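You operate a simulated robot arm through the tools that you are given. There is no shell and no other tool. Be economical: measure what you need, move in short steps, check, and stop when the job is done.

Carry out the task below with a simulated robot arm. There is one attempt and no reset: what you move stays moved.

Task
Let trough 2 down to about LOW, tip the strainer out into the green bowl and put it back.
Fine: drain lever shut at the end.

The check looks at the end state, three seconds after you hand in, the way a careful person would. Anything else that was tipped, shoved, dropped, spilled or broken makes it a failure.

Robot
A 7-joint arm with a two-finger parallel gripper, fixed in place. Base frame: the origin is at the foot of the arm, x ahead of it, y to its left, z up. Units: mm, degrees, N and s.
Its first joint turns from -66.0 to 66.0 degrees. Payload 2.4 kg.
Tool frame: the origin (TCP) lies between the finger pads and is the grasp point; the fingertips stand 30 mm ahead of it; z points along the fingers, y is the line along which they close. Largest opening 94 mm; finger width 28, thickness 10; the body of the gripper, 50 by 96 mm, starts 55 mm behind the TCP.
Orientation is that of the tool frame in the base frame, as [roll, pitch, yaw] about the fixed x, y, z axes, in that order (R = Rz(yaw) Ry(pitch) Rx(roll)). With the fingers straight down and closing along the base's y, the tool's x points along the base's -x, its y along +y and its z along -z.

Tools
- The arm moves only by the tool apply_moves. Its argument "deltas" is a list of rows, each a list of 7 numbers: the turn, a rotation vector about the tool's x, y, z in degrees, then the shift along the tool's x, y, z in mm, then the finger opening in mm, from 0 to 94. In form: [[wx, wy, wz, tx, ty, tz, jaw], ...]. A call has 1 to 8 rows; each row shifts and turns the commanded pose from where the row before left it, along the tool's axes as they then stand. A row lasts 0.2 s, in which the tool goes at most 50 mm and 8.6 degrees; a call with a longer step from one row to the next is refused whole, and so is a gripper value outside its range. Where a pose cannot be reached the arm comes as near as it can. A force on the tool above 60 N (or 10 N above the force at the start of the call, whichever is more), or a blocked arm, ends the call early, and 0.2 s more pass. The fingers move at their own pace (about 153 mm/s each) and stop on an object; they squeeze with about 32 N. The grip force told is the motor's: it shows also when the fingers shut on nothing. Time passes only in rows, and 0.2 s behind the last, so rows that do not move let the fingers close. The reply holds the time, the measured pose of the TCP, the force on the tool along the base axes, the opening and the grip force, in the units named above and with some noise.
- Cameras (640 x 400 px; columns grow to the right, rows downward): "scene" is fixed at [8.7, 450.8, 1464.6]; the picture's right is [-0.95, -0.30, 0.00], its down [-0.11, 0.34, -0.93] and it looks along [0.28, -0.89, -0.36] (base axes); focal length 330 px, centre (320, 200). "wrist" rides on the gripper at [-37, 0, -58] in the tool frame; the picture's right is [0.00, -1.00, 0.00], its down [0.97, 0.00, -0.24] and it looks along [0.24, 0.00, 0.97] (tool axes); focal length 218 px, centre (320, 200).
- capture(camera): a new picture of that camera. The clock stands still meanwhile.
- point_at(camera, pixels): for up to 12 pixels [column, row] of the newest picture of that camera ("zoom" is the newest enlarged one), the place [x, y, z] in the base frame of the surface seen there, good to about 3 mm. The clock stands still meanwhile.
- inspect(camera, box): a new picture of the part [left, top, right, bottom] of that camera's present view, enlarged. The clock stands still meanwhile.
- sign_off(): hands the job in; it is judged then, once.

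Keep the steps short. Do not move on a guess: measure, check each grasp and each placing, and mend mistakes. In all there are 80 turns and 38 pictures (those below and enlarged ones count). Leave the gripper open and the arm clear of the work at the hand-in unless told otherwise, and finish with a single line.

The tools are called after "Call:" as name(argument=value, ...) on one line, values as JSON. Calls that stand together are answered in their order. apply_moves: Moves the arm, as the interface text tells. Its arguments: {"type":"object","properties":{"deltas":{"type":"array","items":{"type":"array","items":{"type":"number"}}}},"required":["deltas"]} The other tools are called the same way: capture (camera) takes a picture; point_at (camera, pixels) gives the place of the surface under pixels of a picture; inspect (camera, box) takes an enlarged picture of a part of a camera's view; sign_off () hands the job in.

At the start:

```text
time: 0.0
tcp_pos: [321.7, -109.6, 1262.5]
tcp_rot: [-180.0, 0.0, -179.9]
wrist_force: [-0.5, 0.3, -0.4]
width: 94.1
grip_force: 0.1
```

scene: 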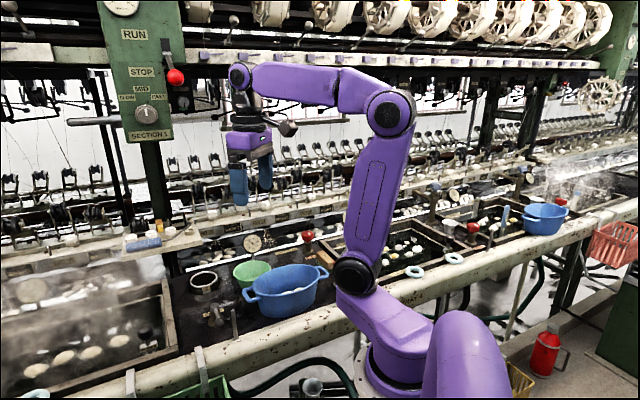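
wrist: 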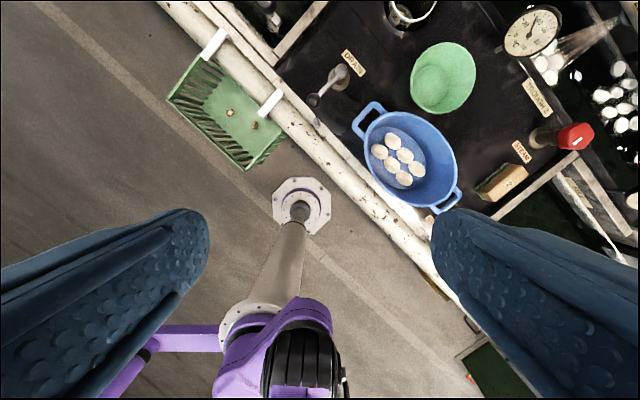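

I see a dark deck with a drain lever, dial, green bowl, blue tub and a dark pot. I enlarge the work area in both views.

Call:
inspect(camera="scene", box=[160, 200, 360, 340])

Call:
inspect(camera="wrist", box=[280, 0, 640, 225])

Call:
inspect(camera="scene", box=[340, 170, 580, 300])

```text
2.86 times, centred on (260, 270) of scene
```

zoom: 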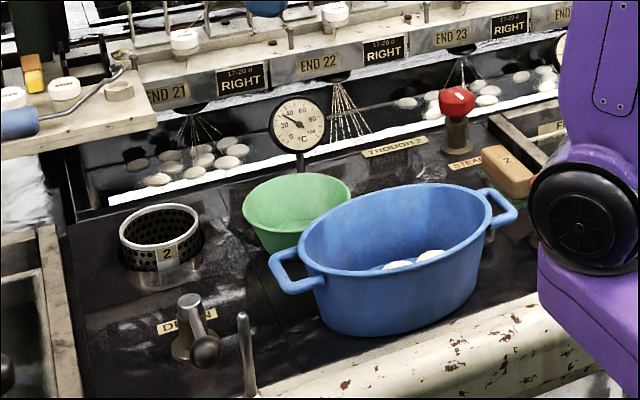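

```text
1.78 times, centred on (460, 112) of wrist
```

zoom: 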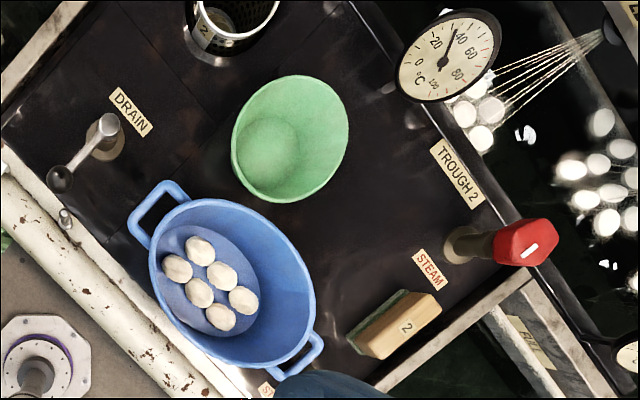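

```text
2.67 times, centred on (460, 235) of scene
```

zoom: 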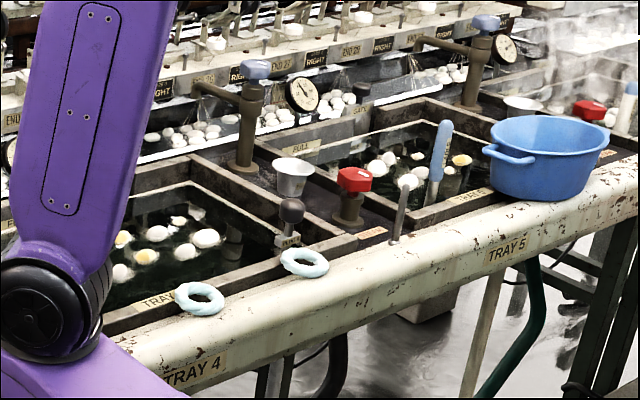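

The strainer looks like the perforated cup "2" in a ring socket at the back left. The drain lever is a crank with a dark knob. I measure these in the present wrist and scene pictures.

Call:
point_at(camera="wrist", pixels=[[340, 70], [313, 100], [327, 86], [351, 62], [411, 84], [475, 67], [443, 43], [440, 112], [438, 75], [375, 60], [540, 95], [575, 138]])

Call:
point_at(camera="scene", pixels=[[219, 289], [197, 283], [221, 279], [209, 272], [211, 296], [220, 295], [219, 310], [224, 322], [236, 315], [209, 284], [254, 244], [245, 275]])

Call:
inspect(camera="scene", box=[180, 230, 340, 330])

```text
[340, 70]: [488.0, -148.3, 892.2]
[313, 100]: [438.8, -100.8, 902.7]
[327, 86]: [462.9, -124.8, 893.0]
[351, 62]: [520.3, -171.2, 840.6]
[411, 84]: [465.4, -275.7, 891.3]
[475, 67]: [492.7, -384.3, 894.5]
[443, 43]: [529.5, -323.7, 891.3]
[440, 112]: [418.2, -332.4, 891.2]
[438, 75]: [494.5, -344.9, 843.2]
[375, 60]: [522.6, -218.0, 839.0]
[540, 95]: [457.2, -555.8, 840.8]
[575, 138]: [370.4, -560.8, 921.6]
```

```text
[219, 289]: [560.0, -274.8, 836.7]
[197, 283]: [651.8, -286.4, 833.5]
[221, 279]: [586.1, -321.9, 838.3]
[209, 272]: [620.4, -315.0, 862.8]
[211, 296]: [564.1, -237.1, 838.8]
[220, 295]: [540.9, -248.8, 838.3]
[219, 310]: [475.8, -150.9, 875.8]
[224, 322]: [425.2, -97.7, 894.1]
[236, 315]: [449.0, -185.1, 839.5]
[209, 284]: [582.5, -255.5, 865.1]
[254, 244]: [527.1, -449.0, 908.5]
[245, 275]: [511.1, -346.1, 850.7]
```

```text
4.00 times, centred on (260, 280) of scene
```

zoom: 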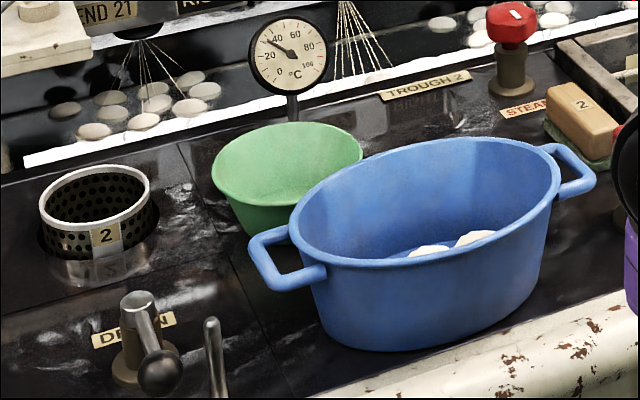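

Deck at z≈839; strainer rim z≈865 around (600,-285). I see no LOW mark yet. I move the wrist camera over the deck, staying high, to look for it.

Call:
apply_moves(deltas=[[0, 0, 0, -20, -28, 14, 94], [0, 0, 0, -20, -28, 14, 94], [0, 0, 0, -20, -28, 14, 94], [0, 0, 0, -20, -28, 14, 94], [0, 0, 0, -20, -28, 14, 94], [0, 0, 0, -20, -28, 14, 94]])

Call:
capture(camera="wrist")

```text
time: 1.4
tcp_pos: [442.6, -279.1, 1177.2]
tcp_rot: [-179.9, 0.0, 180.0]
wrist_force: [0.7, 0.3, 0.5]
width: 93.9
grip_force: 0.0
```

```text
31 pictures are left
```

wrist: 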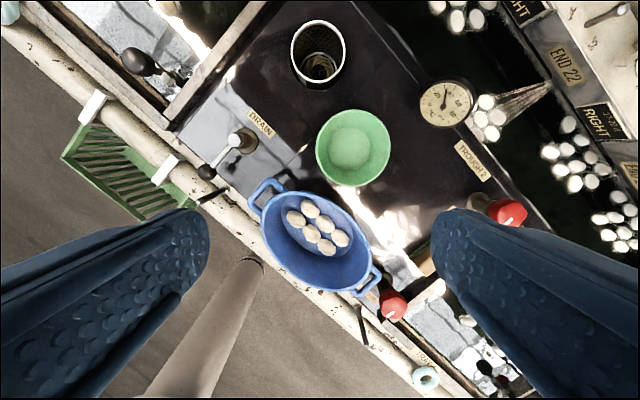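

The strainer is at wrist (318,53). I enlarge it and the trough's edge to find a level mark.

Call:
inspect(camera="wrist", box=[200, 0, 400, 125])

Call:
inspect(camera="wrist", box=[380, 0, 640, 163])

Call:
point_at(camera="wrist", pixels=[[292, 52], [344, 50], [317, 20], [318, 85], [316, 148], [391, 148], [352, 110], [352, 186], [420, 30], [530, 150], [205, 172], [236, 138]])

```text
3.20 times, centred on (300, 62) of wrist
```

zoom: 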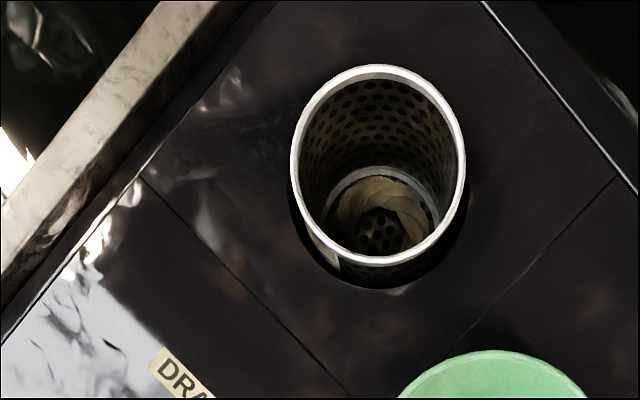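

```text
2.45 times, centred on (510, 82) of wrist
```

zoom: 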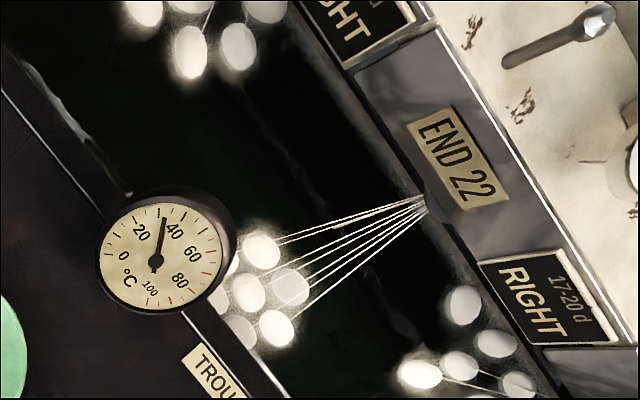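

```text
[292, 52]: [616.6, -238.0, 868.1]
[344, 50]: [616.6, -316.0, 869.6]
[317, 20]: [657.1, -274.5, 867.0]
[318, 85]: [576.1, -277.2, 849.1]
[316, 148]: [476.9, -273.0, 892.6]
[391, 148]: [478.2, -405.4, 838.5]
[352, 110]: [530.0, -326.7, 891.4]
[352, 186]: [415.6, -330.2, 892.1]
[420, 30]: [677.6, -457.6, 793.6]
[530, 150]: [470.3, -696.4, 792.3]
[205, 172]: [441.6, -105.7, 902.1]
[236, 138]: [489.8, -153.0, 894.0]
```

Strainer centre ≈(615,-277), outside ≈80 mm, with tan waste inside. Trough water is at z≈793. Still need the LOW mark; I enlarge the trough walls in the scene view.

Call:
inspect(camera="scene", box=[170, 205, 290, 280])

Call:
inspect(camera="scene", box=[270, 185, 390, 260])

```text
5.33 times, centred on (230, 242) of scene
```

zoom: 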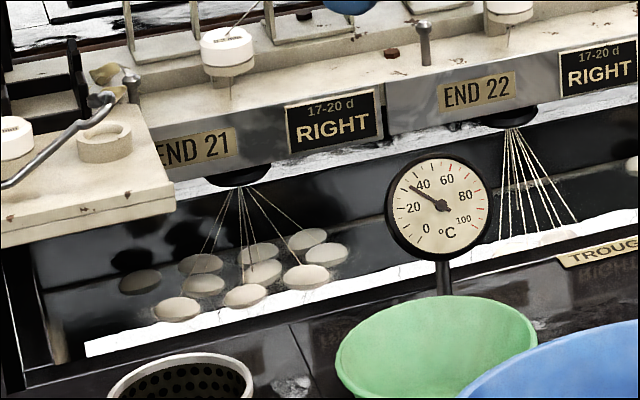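

```text
5.33 times, centred on (330, 222) of scene
```

zoom: 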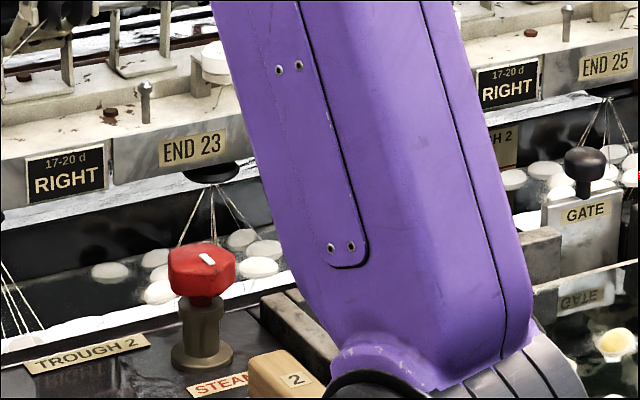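

Behind the arm there is a plate reading "…H 2" at scene (364,213), likely the level plate. I measure where it is.

Call:
point_at(camera="scene", pixels=[[364, 213], [366, 211], [365, 216], [378, 202]])

Call:
inspect(camera="scene", box=[350, 190, 414, 230])

```text
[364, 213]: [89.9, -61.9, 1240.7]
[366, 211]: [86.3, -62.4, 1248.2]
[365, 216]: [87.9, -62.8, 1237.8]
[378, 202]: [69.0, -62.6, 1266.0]
```

```text
10.00 times, centred on (382, 210) of scene
```

zoom: 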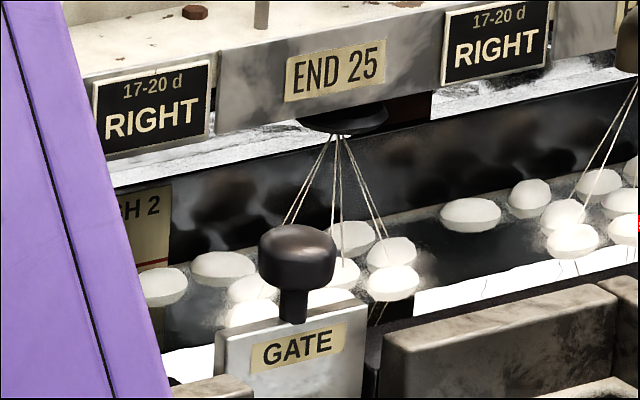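

It's the level plate on the trough's far wall, hidden by the arm, about (258,-970,840). I swing the arm to the right, tilting the camera that way, to read it.

Call:
apply_moves(deltas=[[4, 0, 0, 28, -26, 0, 94], [4, 0, 0, 28, -26, 0, 94], [4, 0, 0, 28, -26, 0, 94], [4, 0, 0, 28, -26, 0, 94], [4, 0, 0, 28, -26, 0, 94], [4, 0, 0, 28, -26, 0, 94], [4, 0, 0, 10, -26, 0, 94]])

Call:
inspect(camera="scene", box=[310, 180, 438, 260])

Call:
capture(camera="wrist")

```text
time: 3.0
tcp_pos: [262.5, -453.9, 1216.8]
tcp_rot: [-151.8, 0.0, -180.0]
wrist_force: [-0.3, -0.8, 0.0]
width: 93.9
grip_force: 0.2
```

```text
5.00 times, centred on (374, 220) of scene
```

zoom: 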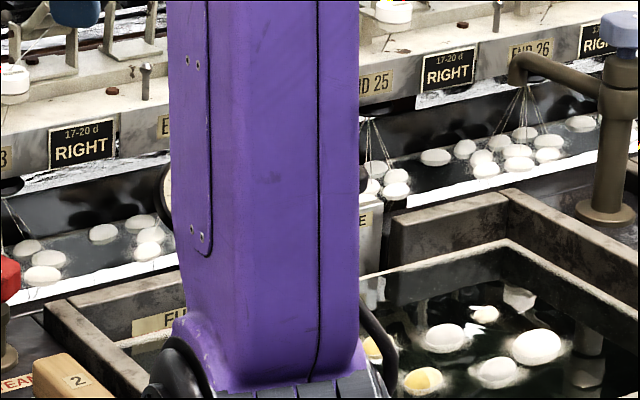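

```text
24 pictures are left
```

wrist: 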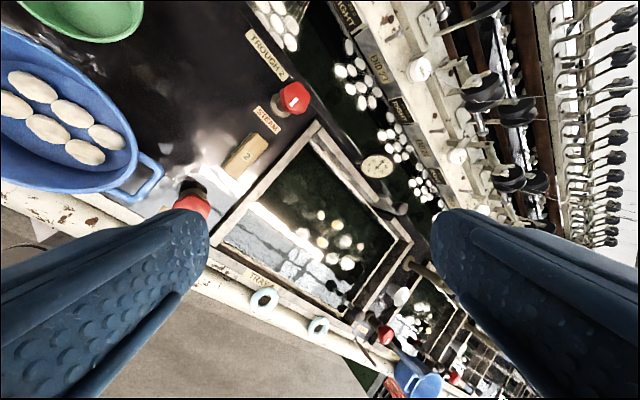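

The plate is too steep from up here. Extending the arm forward should clear it for the scene camera, so I swing back left and reach out.

Call:
apply_moves(deltas=[[-3.5, 0, 0, -32, 36, 0, 94], [-3.5, 0, 0, -32, 36, 0, 94], [-3.5, 0, 0, -32, 36, 0, 94], [-3.5, 0, 0, -32, 36, 0, 94], [-3.5, 0, 0, -32, 36, 0, 94], [-3.5, 0, 0, -32, 36, 0, 94], [-3.5, 0, 0, -32, 36, 0, 94], [-3.5, 0, 0, -32, 36, 0, 94]])

Call:
capture(camera="scene")

```text
time: 4.8
tcp_pos: [519.8, -179.7, 1138.2]
tcp_rot: [179.9, -0.1, 180.0]
wrist_force: [0.3, 0.6, 0.8]
width: 94.0
grip_force: 0.0
```

```text
23 pictures are left
```

scene: 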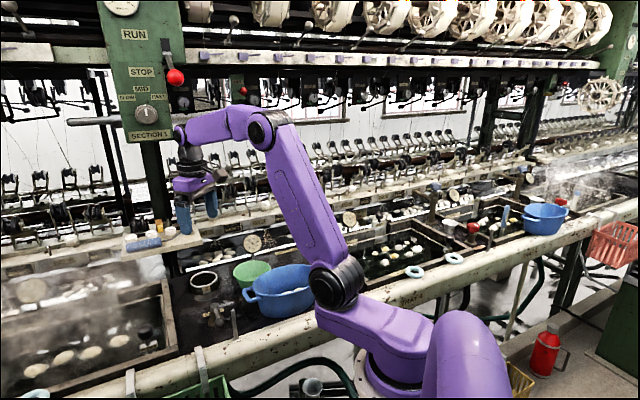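

The view behind the arm is now clear around (340–375, 200–235). I enlarge that for the level plate.

Call:
inspect(camera="scene", box=[328, 197, 392, 237])

```text
10.00 times, centred on (360, 217) of scene
```

zoom: 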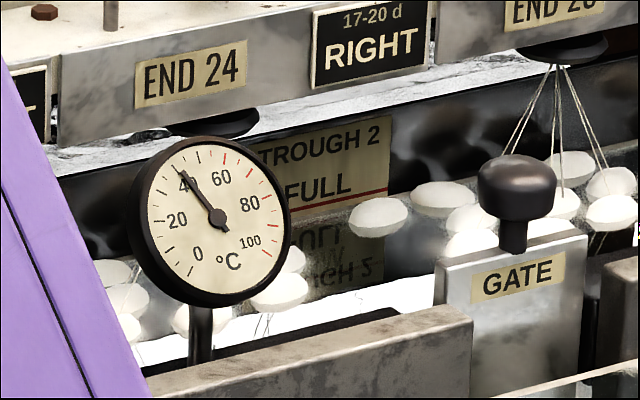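

The plate reads "TROUGH 2 / FULL" with a red line at the water; LOW is still under water. I measure the plate and water and look at the drain lever from above.

Call:
point_at(camera="zoom", pixels=[[370, 193], [345, 203], [385, 118], [380, 150], [400, 260], [410, 235]])

Call:
capture(camera="wrist")

Call:
inspect(camera="scene", box=[176, 260, 272, 320])

```text
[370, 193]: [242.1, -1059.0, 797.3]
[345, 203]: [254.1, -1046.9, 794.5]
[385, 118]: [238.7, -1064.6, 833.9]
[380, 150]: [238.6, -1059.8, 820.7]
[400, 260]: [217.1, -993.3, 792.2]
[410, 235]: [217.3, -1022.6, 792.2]
```

```text
21 pictures are left
```

wrist: 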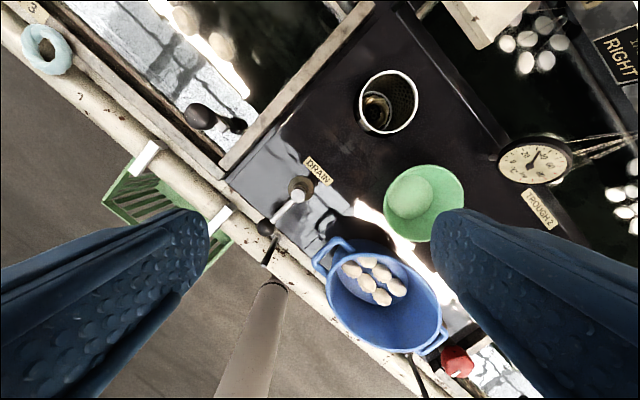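

```text
6.67 times, centred on (224, 290) of scene
```

zoom: 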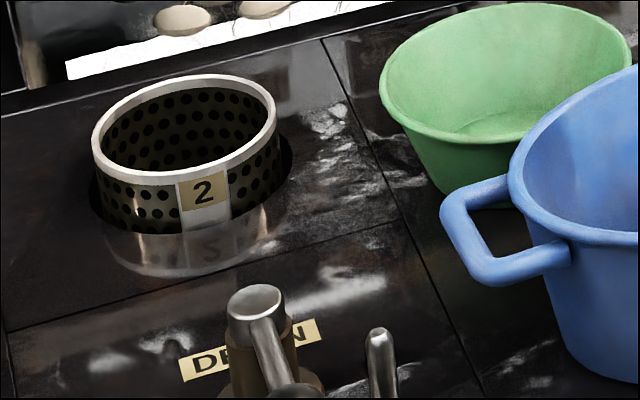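

I enlarge the lever in the wrist view and measure the rod beside it.

Call:
inspect(camera="wrist", box=[210, 150, 370, 250])

Call:
inspect(camera="scene", box=[190, 290, 254, 330])

Call:
point_at(camera="wrist", pixels=[[299, 196], [264, 227], [282, 211], [268, 252], [272, 243], [289, 188], [319, 170], [324, 245], [332, 257], [350, 241], [232, 125], [200, 117]])

```text
4.00 times, centred on (290, 200) of wrist
```

zoom: 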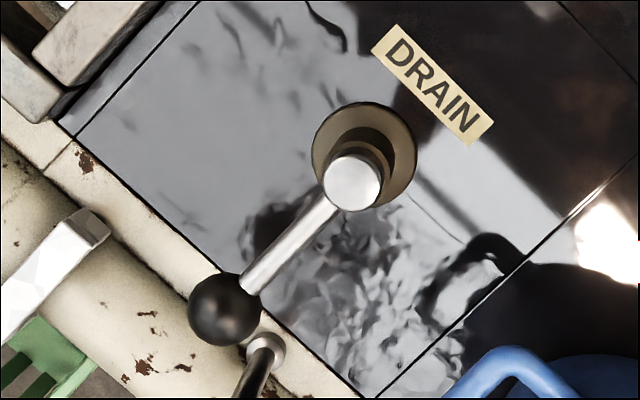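

```text
10.00 times, centred on (222, 310) of scene
```

zoom: 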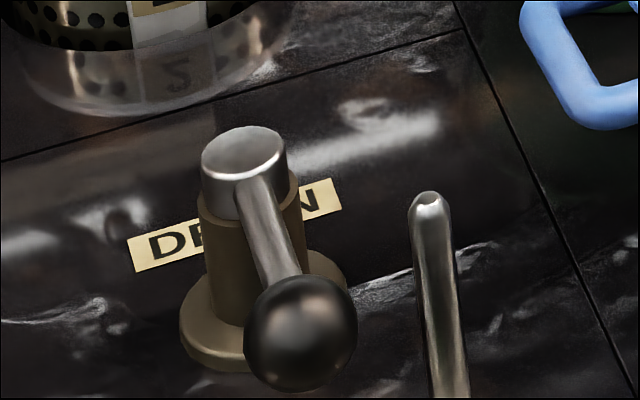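

```text
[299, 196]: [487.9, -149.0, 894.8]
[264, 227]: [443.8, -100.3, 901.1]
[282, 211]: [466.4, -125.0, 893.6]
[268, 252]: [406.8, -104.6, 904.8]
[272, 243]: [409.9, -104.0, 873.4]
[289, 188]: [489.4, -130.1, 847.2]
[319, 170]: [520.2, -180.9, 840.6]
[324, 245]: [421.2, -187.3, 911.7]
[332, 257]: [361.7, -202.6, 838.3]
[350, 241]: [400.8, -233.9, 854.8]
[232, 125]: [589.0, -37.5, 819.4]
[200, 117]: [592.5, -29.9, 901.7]
```

The lever turns on a vertical spindle at (488,-149), with a rod to the knob at (441,-102) and its top at z≈893. The tub handle blocks the clockwise side and a peg stands just beyond the knob. I will straddle the rod at (458,-119). First I turn 45° and come above it.

Call:
apply_moves(deltas=[[0, 0, 7.5, 0, 0, 25, 94], [0, 0, 7.5, 0, 0, 25, 80], [0, 0, 7.5, 0, 0, 25, 60], [0, 0, 7.5, 0, 0, 25, 40], [0, 0, 7.5, 0, 0, 20, 40], [0, 0, 7.5, 0, 0, 18, 40], [0, 0, 0, 43, 0, 0, 40], [0, 0, 0, 43.5, 0, 0, 40]])

Call:
inspect(camera="wrist", box=[160, 100, 480, 300])

```text
time: 6.6
tcp_pos: [457.8, -119.8, 999.5]
tcp_rot: [-180.0, 0.0, 135.0]
wrist_force: [-0.1, 0.4, 0.3]
width: 40.2
grip_force: 0.0
```

```text
2.00 times, centred on (320, 200) of wrist
```

zoom: 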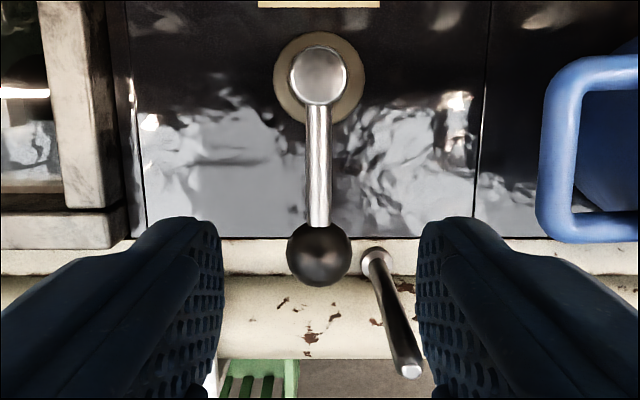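

The rod is well centred between the fingers. I descend to z≈886 and close on the rod.

Call:
apply_moves(deltas=[[0, 0, 0, 0, 0, 30, 40], [0, 0, 0, 0, 0, 30, 40], [0, 0, 0, 0, 0, 30, 40], [0, 0, 0, 0, 0, 22, 40], [0, 0, 0, 0, 0, 0, 0], [0, 0, 0, 0, 0, 0, 0]])

```text
time: 8.0
tcp_pos: [457.2, -118.9, 888.0]
tcp_rot: [180.0, 0.0, 135.1]
wrist_force: [-2.1, 1.3, 1.3]
width: 14.2
grip_force: 44.7
```

Gripped (14 mm rod). I try turning away from the tub (clockwise from above), 16° to begin, and watch the force.

Call:
apply_moves(deltas=[[0, 0, 4, -0.1, 3, 0, 0], [0, 0, 4, -0.1, 3, 0, 0], [0, 0, 4, -0.1, 3, 0, 0], [0, 0, 4, -0.1, 3, 0, 0]])

```text
time: 9.0
tcp_pos: [467.9, -111.7, 887.5]
tcp_rot: [-179.8, -0.2, 118.9]
wrist_force: [-6.0, 2.1, -5.8]
width: 14.4
grip_force: 44.5
```

It turns freely that way. I check the lever and the level in the scene.

Call:
capture(camera="scene")

```text
16 pictures are left
```

scene: 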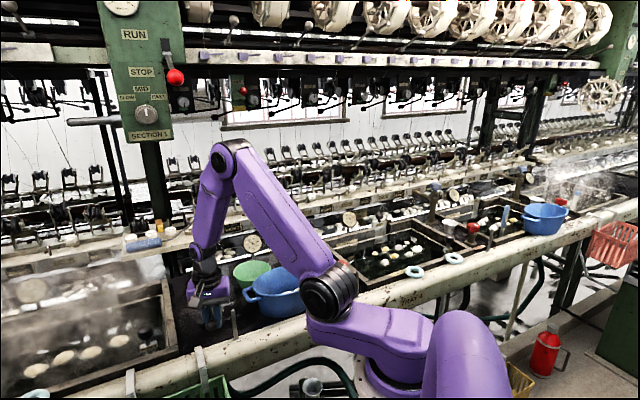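

From here the plate stays in view. I turn the lever on by another 40° and read the water level.

Call:
apply_moves(deltas=[[0, 0, 8, -0.4, 6, 0, 0], [0, 0, 8, -0.4, 6, 0, 0], [0, 0, 8, -0.4, 6, 0, 0], [0, 0, 8, -0.4, 6, 0, 0], [0, 0, 8, -0.4, 6, 0, 0]])

Call:
inspect(camera="scene", box=[328, 197, 392, 237])

Call:
point_at(camera="zoom", pixels=[[400, 260], [410, 235], [370, 193], [320, 250]])

```text
time: 10.2
tcp_pos: [496.0, -106.5, 887.9]
tcp_rot: [-180.0, 0.0, 78.8]
wrist_force: [-10.5, 1.7, -6.2]
width: 14.3
grip_force: 44.7
```

```text
10.00 times, centred on (360, 217) of scene
```

zoom: 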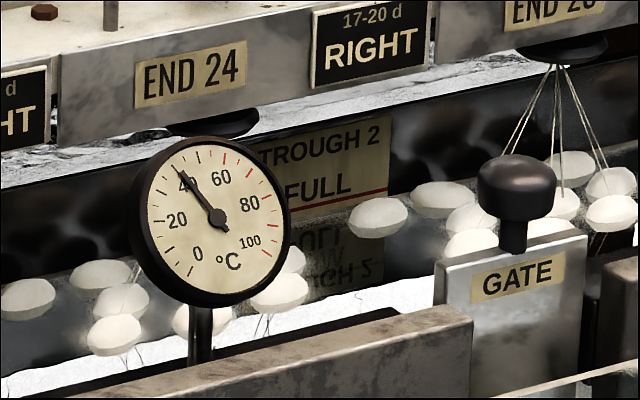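

```text
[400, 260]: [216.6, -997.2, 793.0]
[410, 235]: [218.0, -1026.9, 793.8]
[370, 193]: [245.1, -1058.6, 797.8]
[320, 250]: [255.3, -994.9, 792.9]
```

No change yet after about 1 s. I turn to the full quarter (another 34°) and wait a moment.

Call:
apply_moves(deltas=[[0, 0, 8, -0.4, 6, 0, 0], [0, 0, 8, -0.4, 6, 0, 0], [0, 0, 8, -0.4, 6, 0, 0], [0, 0, 8, -0.4, 6, 0, 0], [0, 0, 0, 0, 0, 0, 0], [0, 0, 0, 0, 0, 0, 0], [0, 0, 0, 0, 0, 0, 0], [0, 0, 0, 0, 0, 0, 0]])

Call:
inspect(camera="scene", box=[328, 197, 392, 237])

Call:
point_at(camera="zoom", pixels=[[400, 260], [410, 235], [370, 193], [320, 250]])

```text
time: 12.0
tcp_pos: [516.9, -117.2, 888.4]
tcp_rot: [-179.9, 0.1, 47.0]
wrist_force: [-15.2, 1.8, -6.7]
width: 14.5
grip_force: 44.8
```

```text
10.00 times, centred on (360, 217) of scene
```

zoom: 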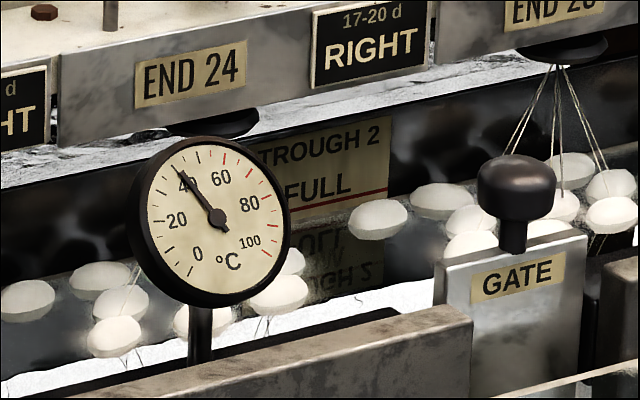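

```text
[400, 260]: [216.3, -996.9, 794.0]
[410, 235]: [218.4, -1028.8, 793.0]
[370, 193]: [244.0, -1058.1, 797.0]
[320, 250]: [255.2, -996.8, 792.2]
```

The reflection has dropped a little, so it is draining slowly. I hold and wait about 5 s.

Call:
apply_moves(deltas=[[0, 0, 0, 0, 0, 0, 0], [0, 0, 0, 0, 0, 0, 0], [0, 0, 0, 0, 0, 0, 0], [0, 0, 0, 0, 0, 0, 0], [0, 0, 0, 0, 0, 0, 0], [0, 0, 0, 0, 0, 0, 0], [0, 0, 0, 0, 0, 0, 0], [0, 0, 0, 0, 0, 0, 0]])

Call:
apply_moves(deltas=[[0, 0, 0, 0, 0, 0, 0], [0, 0, 0, 0, 0, 0, 0], [0, 0, 0, 0, 0, 0, 0], [0, 0, 0, 0, 0, 0, 0], [0, 0, 0, 0, 0, 0, 0], [0, 0, 0, 0, 0, 0, 0], [0, 0, 0, 0, 0, 0, 0], [0, 0, 0, 0, 0, 0, 0]])

Call:
apply_moves(deltas=[[0, 0, 0, 0, 0, 0, 0], [0, 0, 0, 0, 0, 0, 0], [0, 0, 0, 0, 0, 0, 0], [0, 0, 0, 0, 0, 0, 0], [0, 0, 0, 0, 0, 0, 0], [0, 0, 0, 0, 0, 0, 0], [0, 0, 0, 0, 0, 0, 0], [0, 0, 0, 0, 0, 0, 0]])

Call:
inspect(camera="scene", box=[328, 197, 392, 237])

Call:
point_at(camera="zoom", pixels=[[400, 260], [410, 235], [370, 193], [320, 250], [345, 240], [345, 220]])

```text
time: 13.8
tcp_pos: [516.9, -118.1, 889.0]
tcp_rot: [-179.9, 0.1, 47.1]
wrist_force: [-16.4, -0.1, -7.2]
width: 14.5
grip_force: 45.1
```

```text
time: 15.6
tcp_pos: [516.2, -118.0, 888.5]
tcp_rot: [-179.8, 0.0, 46.9]
wrist_force: [-15.4, -0.7, -7.3]
width: 14.3
grip_force: 45.1
```

```text
time: 17.4
tcp_pos: [516.6, -117.4, 888.5]
tcp_rot: [-179.9, 0.0, 47.0]
wrist_force: [-16.6, -1.4, -6.8]
width: 14.2
grip_force: 45.2
```

```text
10.00 times, centred on (360, 217) of scene
```

zoom: 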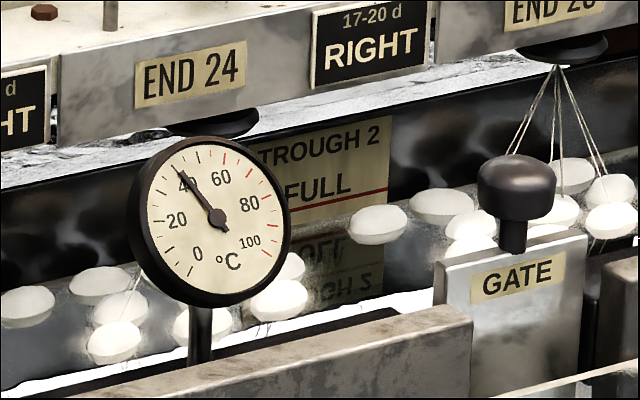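

```text
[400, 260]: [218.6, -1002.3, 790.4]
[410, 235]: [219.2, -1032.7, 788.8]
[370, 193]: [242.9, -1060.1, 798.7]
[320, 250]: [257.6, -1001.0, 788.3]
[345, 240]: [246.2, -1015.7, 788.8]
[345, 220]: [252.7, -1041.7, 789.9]
```

The water is at ≈789.5, falling ≈0.6 mm/s. To use the time I let go of the lever (open) and lift clear while it drains, then check both.

Call:
apply_moves(deltas=[[0, 0, 0, 0, 0, 0, 40], [0, 0, 0, 0, 0, 0, 40], [0, 0, 0, 0, 0, -40, 40], [0, 0, 0, 0, 0, -40, 40], [0, 0, 0, 0, 0, -40, 40], [0, 0, 0, 0, 0, -40, 40], [0, 0, 0, 0, 0, -20, 94], [0, 0, 0, 0, 0, 0, 94]])

Call:
capture(camera="scene")

Call:
point_at(camera="scene", pixels=[[368, 223], [360, 222], [206, 283], [204, 308], [214, 308]])

```text
time: 19.2
tcp_pos: [518.8, -118.6, 1068.9]
tcp_rot: [-180.0, 0.0, 47.1]
wrist_force: [0.0, 0.3, 0.3]
width: 94.1
grip_force: 0.0
```

```text
12 pictures are left
```

scene: 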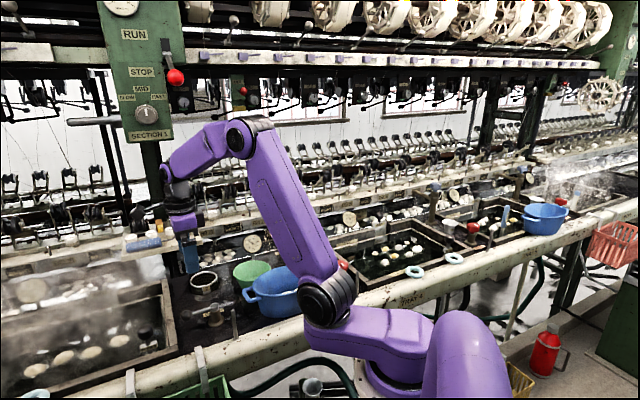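

```text
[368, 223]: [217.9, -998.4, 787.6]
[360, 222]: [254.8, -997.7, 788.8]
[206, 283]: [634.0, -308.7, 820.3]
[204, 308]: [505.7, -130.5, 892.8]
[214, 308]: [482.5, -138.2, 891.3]
```

The lever stays open and the water reads ≈788. While it drains I turn back to heading -24° over the strainer side and then tilt the tool to 30° below horizontal, staying at z≈1069.

Call:
apply_moves(deltas=[[0, 0, -8.4, 0, 0, 0, 94], [0, 0, -8.4, 0, 0, 0, 94], [0, 0, -8.4, 0, 0, 0, 94], [0, 0, -8.4, 0, 0, 0, 94], [0, 0, -8.4, 0, 0, 0, 94], [0, 0, -8.4, 0, 0, 0, 94], [0, 0, -8.4, 0, 0, 0, 94], [0, 0, -8.4, 0, 0, 0, 94]])

Call:
apply_moves(deltas=[[0, 0, -8.4, 0, 0, 0, 94], [0, 0, -8.4, 0, 0, 0, 94], [0, 0, -8.4, 0, 0, 0, 94], [0, 0, -8.4, 0, 0, 0, 94], [0, 0, -8.4, 0, 0, 0, 94], [0, 0, 0, -11, -35, 0, 94], [0, 0, 0, -11, -35, 0, 94], [0, 0, 0, -11, -35, 0, 94]])

Call:
apply_moves(deltas=[[0, -8.57, 0, 0, 0, 0, 94], [0, -8.57, 0, 0, 0, 0, 94], [0, -8.57, 0, 0, 0, 0, 94], [0, -8.57, 0, 0, 0, 0, 94], [0, -8.57, 0, 0, 0, 0, 94], [0, -8.57, 0, 0, 0, 0, 94], [0, -8.57, 0, 0, 0, 0, 94]])

Call:
inspect(camera="scene", box=[328, 197, 392, 237])

Call:
point_at(camera="zoom", pixels=[[400, 260], [410, 235], [320, 250], [345, 230]])

```text
time: 21.0
tcp_pos: [518.7, -117.7, 1068.0]
tcp_rot: [-180.0, 0.1, 114.4]
wrist_force: [0.0, 0.8, 0.2]
width: 94.1
grip_force: 0.0
```

```text
time: 22.8
tcp_pos: [506.8, -228.3, 1068.8]
tcp_rot: [180.0, 0.0, 156.2]
wrist_force: [0.0, -0.3, 0.7]
width: 93.9
grip_force: 0.0
```

```text
time: 24.4
tcp_pos: [505.3, -228.4, 1068.2]
tcp_rot: [179.9, 60.2, 156.2]
wrist_force: [-0.7, -1.0, -0.3]
width: 94.0
grip_force: 0.1
```

```text
10.00 times, centred on (360, 217) of scene
```

zoom: 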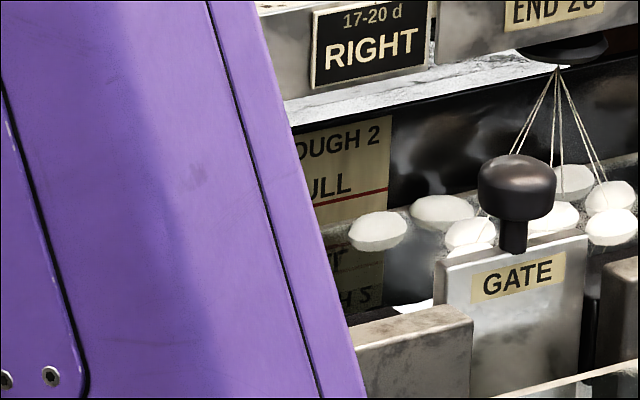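

```text
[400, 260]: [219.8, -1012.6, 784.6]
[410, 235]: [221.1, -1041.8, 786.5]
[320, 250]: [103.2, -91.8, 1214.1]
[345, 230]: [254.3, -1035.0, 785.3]
```

Water ≈785.3, no LOW line yet. I lower to the pre-grasp pose z≈930 and look at the strainer with the wrist camera.

Call:
apply_moves(deltas=[[0, 0, 0, 24, 0, 13.8, 94], [0, 0, 0, 24, 0, 13.8, 94], [0, 0, 0, 24, 0, 13.8, 94], [0, 0, 0, 24, 0, 13.8, 94], [0, 0, 0, 24, 0, 13.8, 94]])

Call:
capture(camera="wrist")

```text
time: 25.6
tcp_pos: [506.1, -225.7, 930.0]
tcp_rot: [-180.0, 60.1, 156.2]
wrist_force: [0.6, 0.4, 0.3]
width: 94.1
grip_force: 0.0
```

```text
10 pictures are left
```

wrist: 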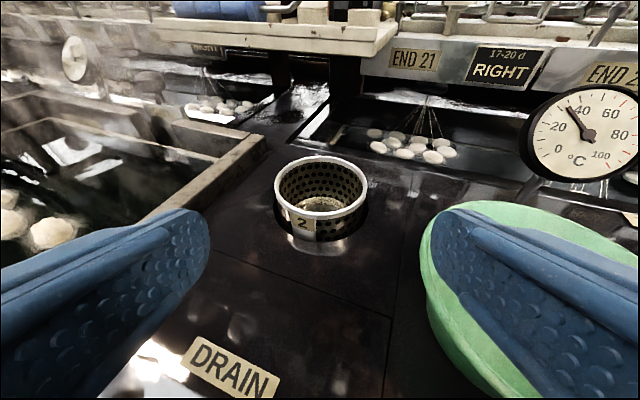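

The strainer is clear ahead at (320,195). I measure its rim.

Call:
point_at(camera="wrist", pixels=[[276, 184], [366, 184], [320, 158], [320, 215], [300, 212], [300, 222], [302, 234], [320, 206], [346, 211], [294, 207], [350, 238], [275, 215]])

```text
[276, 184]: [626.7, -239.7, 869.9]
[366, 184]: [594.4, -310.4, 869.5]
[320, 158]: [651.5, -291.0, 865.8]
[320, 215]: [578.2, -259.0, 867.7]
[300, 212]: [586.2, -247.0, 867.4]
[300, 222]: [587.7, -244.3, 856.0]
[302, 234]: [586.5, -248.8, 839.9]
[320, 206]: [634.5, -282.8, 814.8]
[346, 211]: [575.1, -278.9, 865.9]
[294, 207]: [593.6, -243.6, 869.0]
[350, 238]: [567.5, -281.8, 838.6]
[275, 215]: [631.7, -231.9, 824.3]
```

Rim centre is ≈(614.5,-275), z 869, diameter 80. The strainer stays put until draining is done, so I wait here and then read the plate.

Call:
apply_moves(deltas=[[0, 0, 0, 0, 0, 0, 94], [0, 0, 0, 0, 0, 0, 94], [0, 0, 0, 0, 0, 0, 94], [0, 0, 0, 0, 0, 0, 94], [0, 0, 0, 0, 0, 0, 94], [0, 0, 0, 0, 0, 0, 94], [0, 0, 0, 0, 0, 0, 94], [0, 0, 0, 0, 0, 0, 94]])

Call:
apply_moves(deltas=[[0, 0, 0, 0, 0, 0, 94], [0, 0, 0, 0, 0, 0, 94], [0, 0, 0, 0, 0, 0, 94], [0, 0, 0, 0, 0, 0, 94], [0, 0, 0, 0, 0, 0, 94], [0, 0, 0, 0, 0, 0, 94], [0, 0, 0, 0, 0, 0, 94], [0, 0, 0, 0, 0, 0, 94]])

Call:
apply_moves(deltas=[[0, 0, 0, 0, 0, 0, 94], [0, 0, 0, 0, 0, 0, 94], [0, 0, 0, 0, 0, 0, 94], [0, 0, 0, 0, 0, 0, 94], [0, 0, 0, 0, 0, 0, 94], [0, 0, 0, 0, 0, 0, 94], [0, 0, 0, 0, 0, 0, 94], [0, 0, 0, 0, 0, 0, 94]])

Call:
inspect(camera="scene", box=[328, 197, 392, 237])

Call:
point_at(camera="zoom", pixels=[[400, 260], [410, 235], [345, 230], [360, 220], [380, 190]])

```text
time: 27.4
tcp_pos: [505.7, -225.7, 929.3]
tcp_rot: [-179.9, 60.0, 156.2]
wrist_force: [-0.3, 1.1, 0.3]
width: 94.1
grip_force: 0.0
```

```text
time: 29.2
tcp_pos: [506.3, -226.9, 928.5]
tcp_rot: [-180.0, 60.0, 156.2]
wrist_force: [-0.1, -0.2, 0.6]
width: 94.1
grip_force: 0.2
```

```text
time: 31.0
tcp_pos: [505.9, -226.5, 930.2]
tcp_rot: [-179.9, 60.1, 156.2]
wrist_force: [-1.2, 0.6, -0.1]
width: 94.1
grip_force: 0.2
```

```text
10.00 times, centred on (360, 217) of scene
```

zoom: 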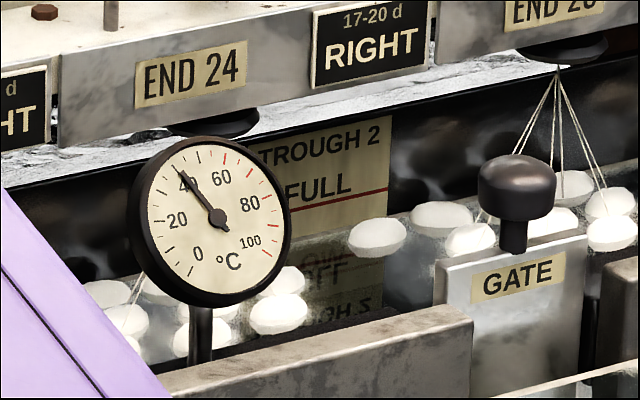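

```text
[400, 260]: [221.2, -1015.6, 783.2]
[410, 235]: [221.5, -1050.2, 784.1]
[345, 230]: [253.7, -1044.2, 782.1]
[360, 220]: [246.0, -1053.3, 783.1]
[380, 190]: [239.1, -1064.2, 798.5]
```

Water ≈783 and the word LOW is just surfacing, so its line should be roughly 10 mm lower. I wait about 14 s more.

Call:
apply_moves(deltas=[[0, 0, 0, 0, 0, 0, 94], [0, 0, 0, 0, 0, 0, 94], [0, 0, 0, 0, 0, 0, 94], [0, 0, 0, 0, 0, 0, 94], [0, 0, 0, 0, 0, 0, 94], [0, 0, 0, 0, 0, 0, 94], [0, 0, 0, 0, 0, 0, 94], [0, 0, 0, 0, 0, 0, 94]])

Call:
apply_moves(deltas=[[0, 0, 0, 0, 0, 0, 94], [0, 0, 0, 0, 0, 0, 94], [0, 0, 0, 0, 0, 0, 94], [0, 0, 0, 0, 0, 0, 94], [0, 0, 0, 0, 0, 0, 94], [0, 0, 0, 0, 0, 0, 94], [0, 0, 0, 0, 0, 0, 94], [0, 0, 0, 0, 0, 0, 94]])

Call:
apply_moves(deltas=[[0, 0, 0, 0, 0, 0, 94], [0, 0, 0, 0, 0, 0, 94], [0, 0, 0, 0, 0, 0, 94], [0, 0, 0, 0, 0, 0, 94], [0, 0, 0, 0, 0, 0, 94], [0, 0, 0, 0, 0, 0, 94], [0, 0, 0, 0, 0, 0, 94], [0, 0, 0, 0, 0, 0, 94]])

Call:
apply_moves(deltas=[[0, 0, 0, 0, 0, 0, 94], [0, 0, 0, 0, 0, 0, 94], [0, 0, 0, 0, 0, 0, 94], [0, 0, 0, 0, 0, 0, 94], [0, 0, 0, 0, 0, 0, 94], [0, 0, 0, 0, 0, 0, 94], [0, 0, 0, 0, 0, 0, 94], [0, 0, 0, 0, 0, 0, 94]])

Call:
apply_moves(deltas=[[0, 0, 0, 0, 0, 0, 94], [0, 0, 0, 0, 0, 0, 94], [0, 0, 0, 0, 0, 0, 94], [0, 0, 0, 0, 0, 0, 94], [0, 0, 0, 0, 0, 0, 94], [0, 0, 0, 0, 0, 0, 94], [0, 0, 0, 0, 0, 0, 94], [0, 0, 0, 0, 0, 0, 94]])

Call:
apply_moves(deltas=[[0, 0, 0, 0, 0, 0, 94], [0, 0, 0, 0, 0, 0, 94], [0, 0, 0, 0, 0, 0, 94], [0, 0, 0, 0, 0, 0, 94], [0, 0, 0, 0, 0, 0, 94], [0, 0, 0, 0, 0, 0, 94], [0, 0, 0, 0, 0, 0, 94], [0, 0, 0, 0, 0, 0, 94]])

Call:
apply_moves(deltas=[[0, 0, 0, 0, 0, 0, 94], [0, 0, 0, 0, 0, 0, 94], [0, 0, 0, 0, 0, 0, 94], [0, 0, 0, 0, 0, 0, 94], [0, 0, 0, 0, 0, 0, 94], [0, 0, 0, 0, 0, 0, 94], [0, 0, 0, 0, 0, 0, 94], [0, 0, 0, 0, 0, 0, 94]])

Call:
apply_moves(deltas=[[0, 0, 0, 0, 0, 0, 94], [0, 0, 0, 0, 0, 0, 94], [0, 0, 0, 0, 0, 0, 94], [0, 0, 0, 0, 0, 0, 94], [0, 0, 0, 0, 0, 0, 94], [0, 0, 0, 0, 0, 0, 94], [0, 0, 0, 0, 0, 0, 94], [0, 0, 0, 0, 0, 0, 94]])

Call:
inspect(camera="scene", box=[328, 197, 392, 237])

Call:
point_at(camera="zoom", pixels=[[400, 265], [410, 240], [345, 240], [360, 230], [370, 193]])

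```text
time: 32.8
tcp_pos: [504.7, -227.5, 929.5]
tcp_rot: [-179.9, 60.0, 156.2]
wrist_force: [0.6, 0.5, 0.9]
width: 94.0
grip_force: 0.0
```

```text
time: 34.6
tcp_pos: [506.2, -226.9, 929.3]
tcp_rot: [180.0, 60.0, 156.2]
wrist_force: [0.1, 0.2, 0.4]
width: 94.0
grip_force: 0.1
```

```text
time: 36.4
tcp_pos: [507.6, -226.0, 929.6]
tcp_rot: [-180.0, 60.0, 156.2]
wrist_force: [0.5, -0.3, -0.5]
width: 93.8
grip_force: 0.1
```

```text
time: 38.2
tcp_pos: [506.0, -226.3, 929.3]
tcp_rot: [-179.9, 60.0, 156.3]
wrist_force: [-0.1, 0.3, 0.2]
width: 93.8
grip_force: 0.1
```

```text
time: 40.0
tcp_pos: [506.1, -226.3, 930.2]
tcp_rot: [-180.0, 59.9, 156.1]
wrist_force: [0.0, 0.2, 0.4]
width: 94.0
grip_force: 0.0
```

```text
time: 41.8
tcp_pos: [506.6, -226.9, 928.8]
tcp_rot: [180.0, 60.0, 156.2]
wrist_force: [0.3, 0.6, -0.4]
width: 94.1
grip_force: 0.2
```

```text
time: 43.6
tcp_pos: [505.6, -225.7, 930.2]
tcp_rot: [-180.0, 59.9, 156.2]
wrist_force: [-0.3, -0.2, 0.6]
width: 93.8
grip_force: 0.1
```

```text
time: 45.4
tcp_pos: [505.3, -226.4, 928.5]
tcp_rot: [180.0, 60.0, 156.1]
wrist_force: [-0.2, 0.0, 0.0]
width: 93.8
grip_force: 0.1
```

```text
10.00 times, centred on (360, 217) of scene
```

zoom: 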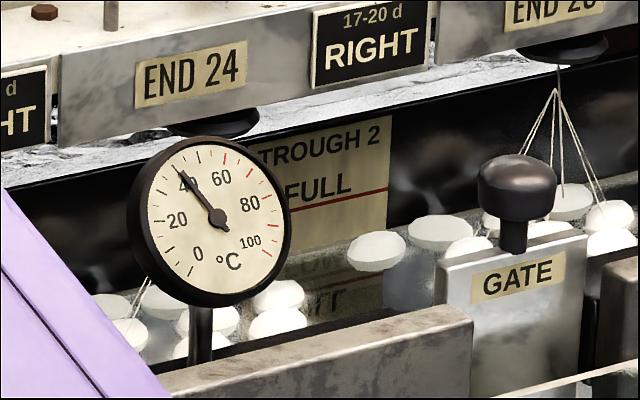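

```text
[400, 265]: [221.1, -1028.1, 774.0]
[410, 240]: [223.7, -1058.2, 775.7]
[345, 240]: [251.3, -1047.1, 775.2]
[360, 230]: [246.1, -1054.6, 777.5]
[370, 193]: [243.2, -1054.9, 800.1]
```

Water ≈775.5, falling 0.52 mm/s. The word LOW still shows dimly just under the surface, its line lower still. I wait about 14 s more.

Call:
apply_moves(deltas=[[0, 0, 0, 0, 0, 0, 94], [0, 0, 0, 0, 0, 0, 94], [0, 0, 0, 0, 0, 0, 94], [0, 0, 0, 0, 0, 0, 94], [0, 0, 0, 0, 0, 0, 94], [0, 0, 0, 0, 0, 0, 94], [0, 0, 0, 0, 0, 0, 94], [0, 0, 0, 0, 0, 0, 94]])

Call:
apply_moves(deltas=[[0, 0, 0, 0, 0, 0, 94], [0, 0, 0, 0, 0, 0, 94], [0, 0, 0, 0, 0, 0, 94], [0, 0, 0, 0, 0, 0, 94], [0, 0, 0, 0, 0, 0, 94], [0, 0, 0, 0, 0, 0, 94], [0, 0, 0, 0, 0, 0, 94], [0, 0, 0, 0, 0, 0, 94]])

Call:
apply_moves(deltas=[[0, 0, 0, 0, 0, 0, 94], [0, 0, 0, 0, 0, 0, 94], [0, 0, 0, 0, 0, 0, 94], [0, 0, 0, 0, 0, 0, 94], [0, 0, 0, 0, 0, 0, 94], [0, 0, 0, 0, 0, 0, 94], [0, 0, 0, 0, 0, 0, 94], [0, 0, 0, 0, 0, 0, 94]])

Call:
apply_moves(deltas=[[0, 0, 0, 0, 0, 0, 94], [0, 0, 0, 0, 0, 0, 94], [0, 0, 0, 0, 0, 0, 94], [0, 0, 0, 0, 0, 0, 94], [0, 0, 0, 0, 0, 0, 94], [0, 0, 0, 0, 0, 0, 94], [0, 0, 0, 0, 0, 0, 94], [0, 0, 0, 0, 0, 0, 94]])

Call:
apply_moves(deltas=[[0, 0, 0, 0, 0, 0, 94], [0, 0, 0, 0, 0, 0, 94], [0, 0, 0, 0, 0, 0, 94], [0, 0, 0, 0, 0, 0, 94], [0, 0, 0, 0, 0, 0, 94], [0, 0, 0, 0, 0, 0, 94], [0, 0, 0, 0, 0, 0, 94], [0, 0, 0, 0, 0, 0, 94]])

Call:
apply_moves(deltas=[[0, 0, 0, 0, 0, 0, 94], [0, 0, 0, 0, 0, 0, 94], [0, 0, 0, 0, 0, 0, 94], [0, 0, 0, 0, 0, 0, 94], [0, 0, 0, 0, 0, 0, 94], [0, 0, 0, 0, 0, 0, 94], [0, 0, 0, 0, 0, 0, 94], [0, 0, 0, 0, 0, 0, 94]])

Call:
apply_moves(deltas=[[0, 0, 0, 0, 0, 0, 94], [0, 0, 0, 0, 0, 0, 94], [0, 0, 0, 0, 0, 0, 94], [0, 0, 0, 0, 0, 0, 94], [0, 0, 0, 0, 0, 0, 94], [0, 0, 0, 0, 0, 0, 94], [0, 0, 0, 0, 0, 0, 94], [0, 0, 0, 0, 0, 0, 94]])

Call:
inspect(camera="scene", box=[344, 207, 376, 227])

Call:
point_at(camera="zoom", pixels=[[500, 300], [400, 260], [280, 240], [240, 60], [320, 180], [360, 270]])

```text
time: 47.2
tcp_pos: [507.2, -226.8, 929.2]
tcp_rot: [180.0, 60.0, 156.1]
wrist_force: [0.0, 0.0, 0.2]
width: 94.0
grip_force: 0.0
```

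```text
time: 49.0
tcp_pos: [506.2, -225.8, 929.2]
tcp_rot: [180.0, 60.0, 156.2]
wrist_force: [-0.1, 0.7, 0.2]
width: 93.9
grip_force: 0.1
```

```text
time: 50.8
tcp_pos: [506.6, -226.8, 929.4]
tcp_rot: [180.0, 60.0, 156.2]
wrist_force: [0.7, -0.7, 0.1]
width: 93.9
grip_force: 0.0
```

```text
time: 52.6
tcp_pos: [505.5, -225.6, 929.4]
tcp_rot: [180.0, 60.0, 156.2]
wrist_force: [0.2, 0.7, -0.5]
width: 93.8
grip_force: 0.2
```

```text
time: 54.4
tcp_pos: [505.8, -226.9, 929.8]
tcp_rot: [-180.0, 60.1, 156.1]
wrist_force: [0.1, -0.1, 1.0]
width: 93.8
grip_force: 0.0
```

```text
time: 56.2
tcp_pos: [506.8, -226.6, 929.0]
tcp_rot: [-180.0, 60.0, 156.2]
wrist_force: [-0.3, 0.3, -0.4]
width: 93.8
grip_force: 0.1
```

```text
time: 58.0
tcp_pos: [505.9, -225.4, 930.2]
tcp_rot: [180.0, 60.0, 156.2]
wrist_force: [-0.5, -0.8, 0.1]
width: 94.1
grip_force: 0.1
```

```text
16.00 times, centred on (360, 217) of scene
```

zoom: 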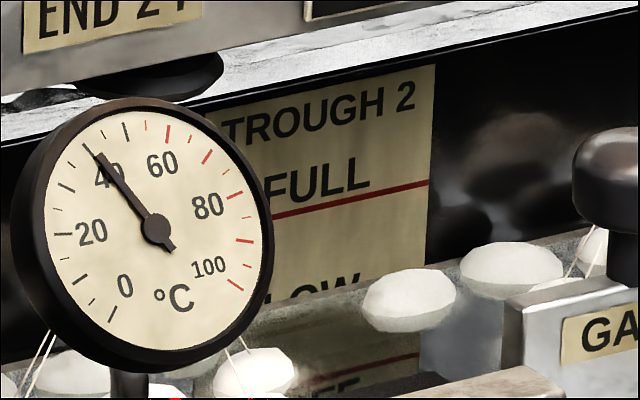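

```text
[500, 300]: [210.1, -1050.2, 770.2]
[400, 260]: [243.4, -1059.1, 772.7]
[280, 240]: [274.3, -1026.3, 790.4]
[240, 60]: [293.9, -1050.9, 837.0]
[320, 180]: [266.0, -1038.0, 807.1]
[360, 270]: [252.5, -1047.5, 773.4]
```

The word LOW is half out; its line should be at z≈760 with water at ≈770. I go back to the lever now: up, untilt, turn back, and come down over the rod with the jaw at 40.

Call:
apply_moves(deltas=[[0, 0, 0, -24, 0, -13.8, 94], [0, 0, 0, -24, 0, -13.8, 94], [0, 0, 0, -24, 0, -13.8, 94], [0, 0, 0, -24, 0, -13.8, 94], [0, 0, 0, -24, 0, -13.8, 94]])

Call:
apply_moves(deltas=[[0, 8.57, 0, 0, 0, 0, 94], [0, 8.57, 0, 0, 0, 0, 94], [0, 8.57, 0, 0, 0, 0, 94], [0, 8.57, 0, 0, 0, 0, 94], [0, 8.57, 0, 0, 0, 0, 94], [0, 8.57, 0, 0, 0, 0, 94], [0, 8.57, 0, 0, 0, 0, 94]])

Call:
apply_moves(deltas=[[0, 0, 0, 11, 35, 0, 94], [0, 0, 0, 11, 35, 0, 94], [0, 0, 0, 11, 35, 0, 94], [0, 0, 8.4, 0, 0, 0, 60], [0, 0, 8.4, 0, 0, 0, 40], [0, 0, 8.4, 0, 0, 0, 40], [0, 0, 8.4, 0, 0, 0, 40], [0, 0, 8.4, 0, 0, 0, 40]])

Call:
apply_moves(deltas=[[0, 0, 8.4, 0, 0, 0, 40], [0, 0, 8.4, 0, 0, 0, 40], [0, 0, 8.4, 0, 0, 0, 40], [0, 0, 8.4, 0, 0, 0, 40], [0, 0, 8.4, 0, 0, 0, 40], [0, 0, 8.4, 0, 0, 0, 40], [0, 0, 8.4, 0, 0, 0, 40], [0, 0, 8.4, 0, 0, 0, 40]])

```text
time: 59.2
tcp_pos: [505.2, -226.2, 1069.5]
tcp_rot: [-180.0, 60.0, 156.2]
wrist_force: [0.7, -0.3, 0.7]
width: 94.3
grip_force: 0.0
```

```text
time: 60.8
tcp_pos: [506.3, -226.6, 1068.7]
tcp_rot: [179.9, -0.1, 156.2]
wrist_force: [0.7, 0.0, -0.3]
width: 94.2
grip_force: 0.2
```

```text
time: 62.6
tcp_pos: [517.6, -117.7, 1067.9]
tcp_rot: [-180.0, 0.1, 114.0]
wrist_force: [0.2, -0.4, -0.3]
width: 39.9
grip_force: 0.0
```

```text
time: 64.4
tcp_pos: [517.6, -119.0, 1068.9]
tcp_rot: [-180.0, 0.0, 47.0]
wrist_force: [-0.1, -0.8, 0.7]
width: 40.1
grip_force: 0.0
```

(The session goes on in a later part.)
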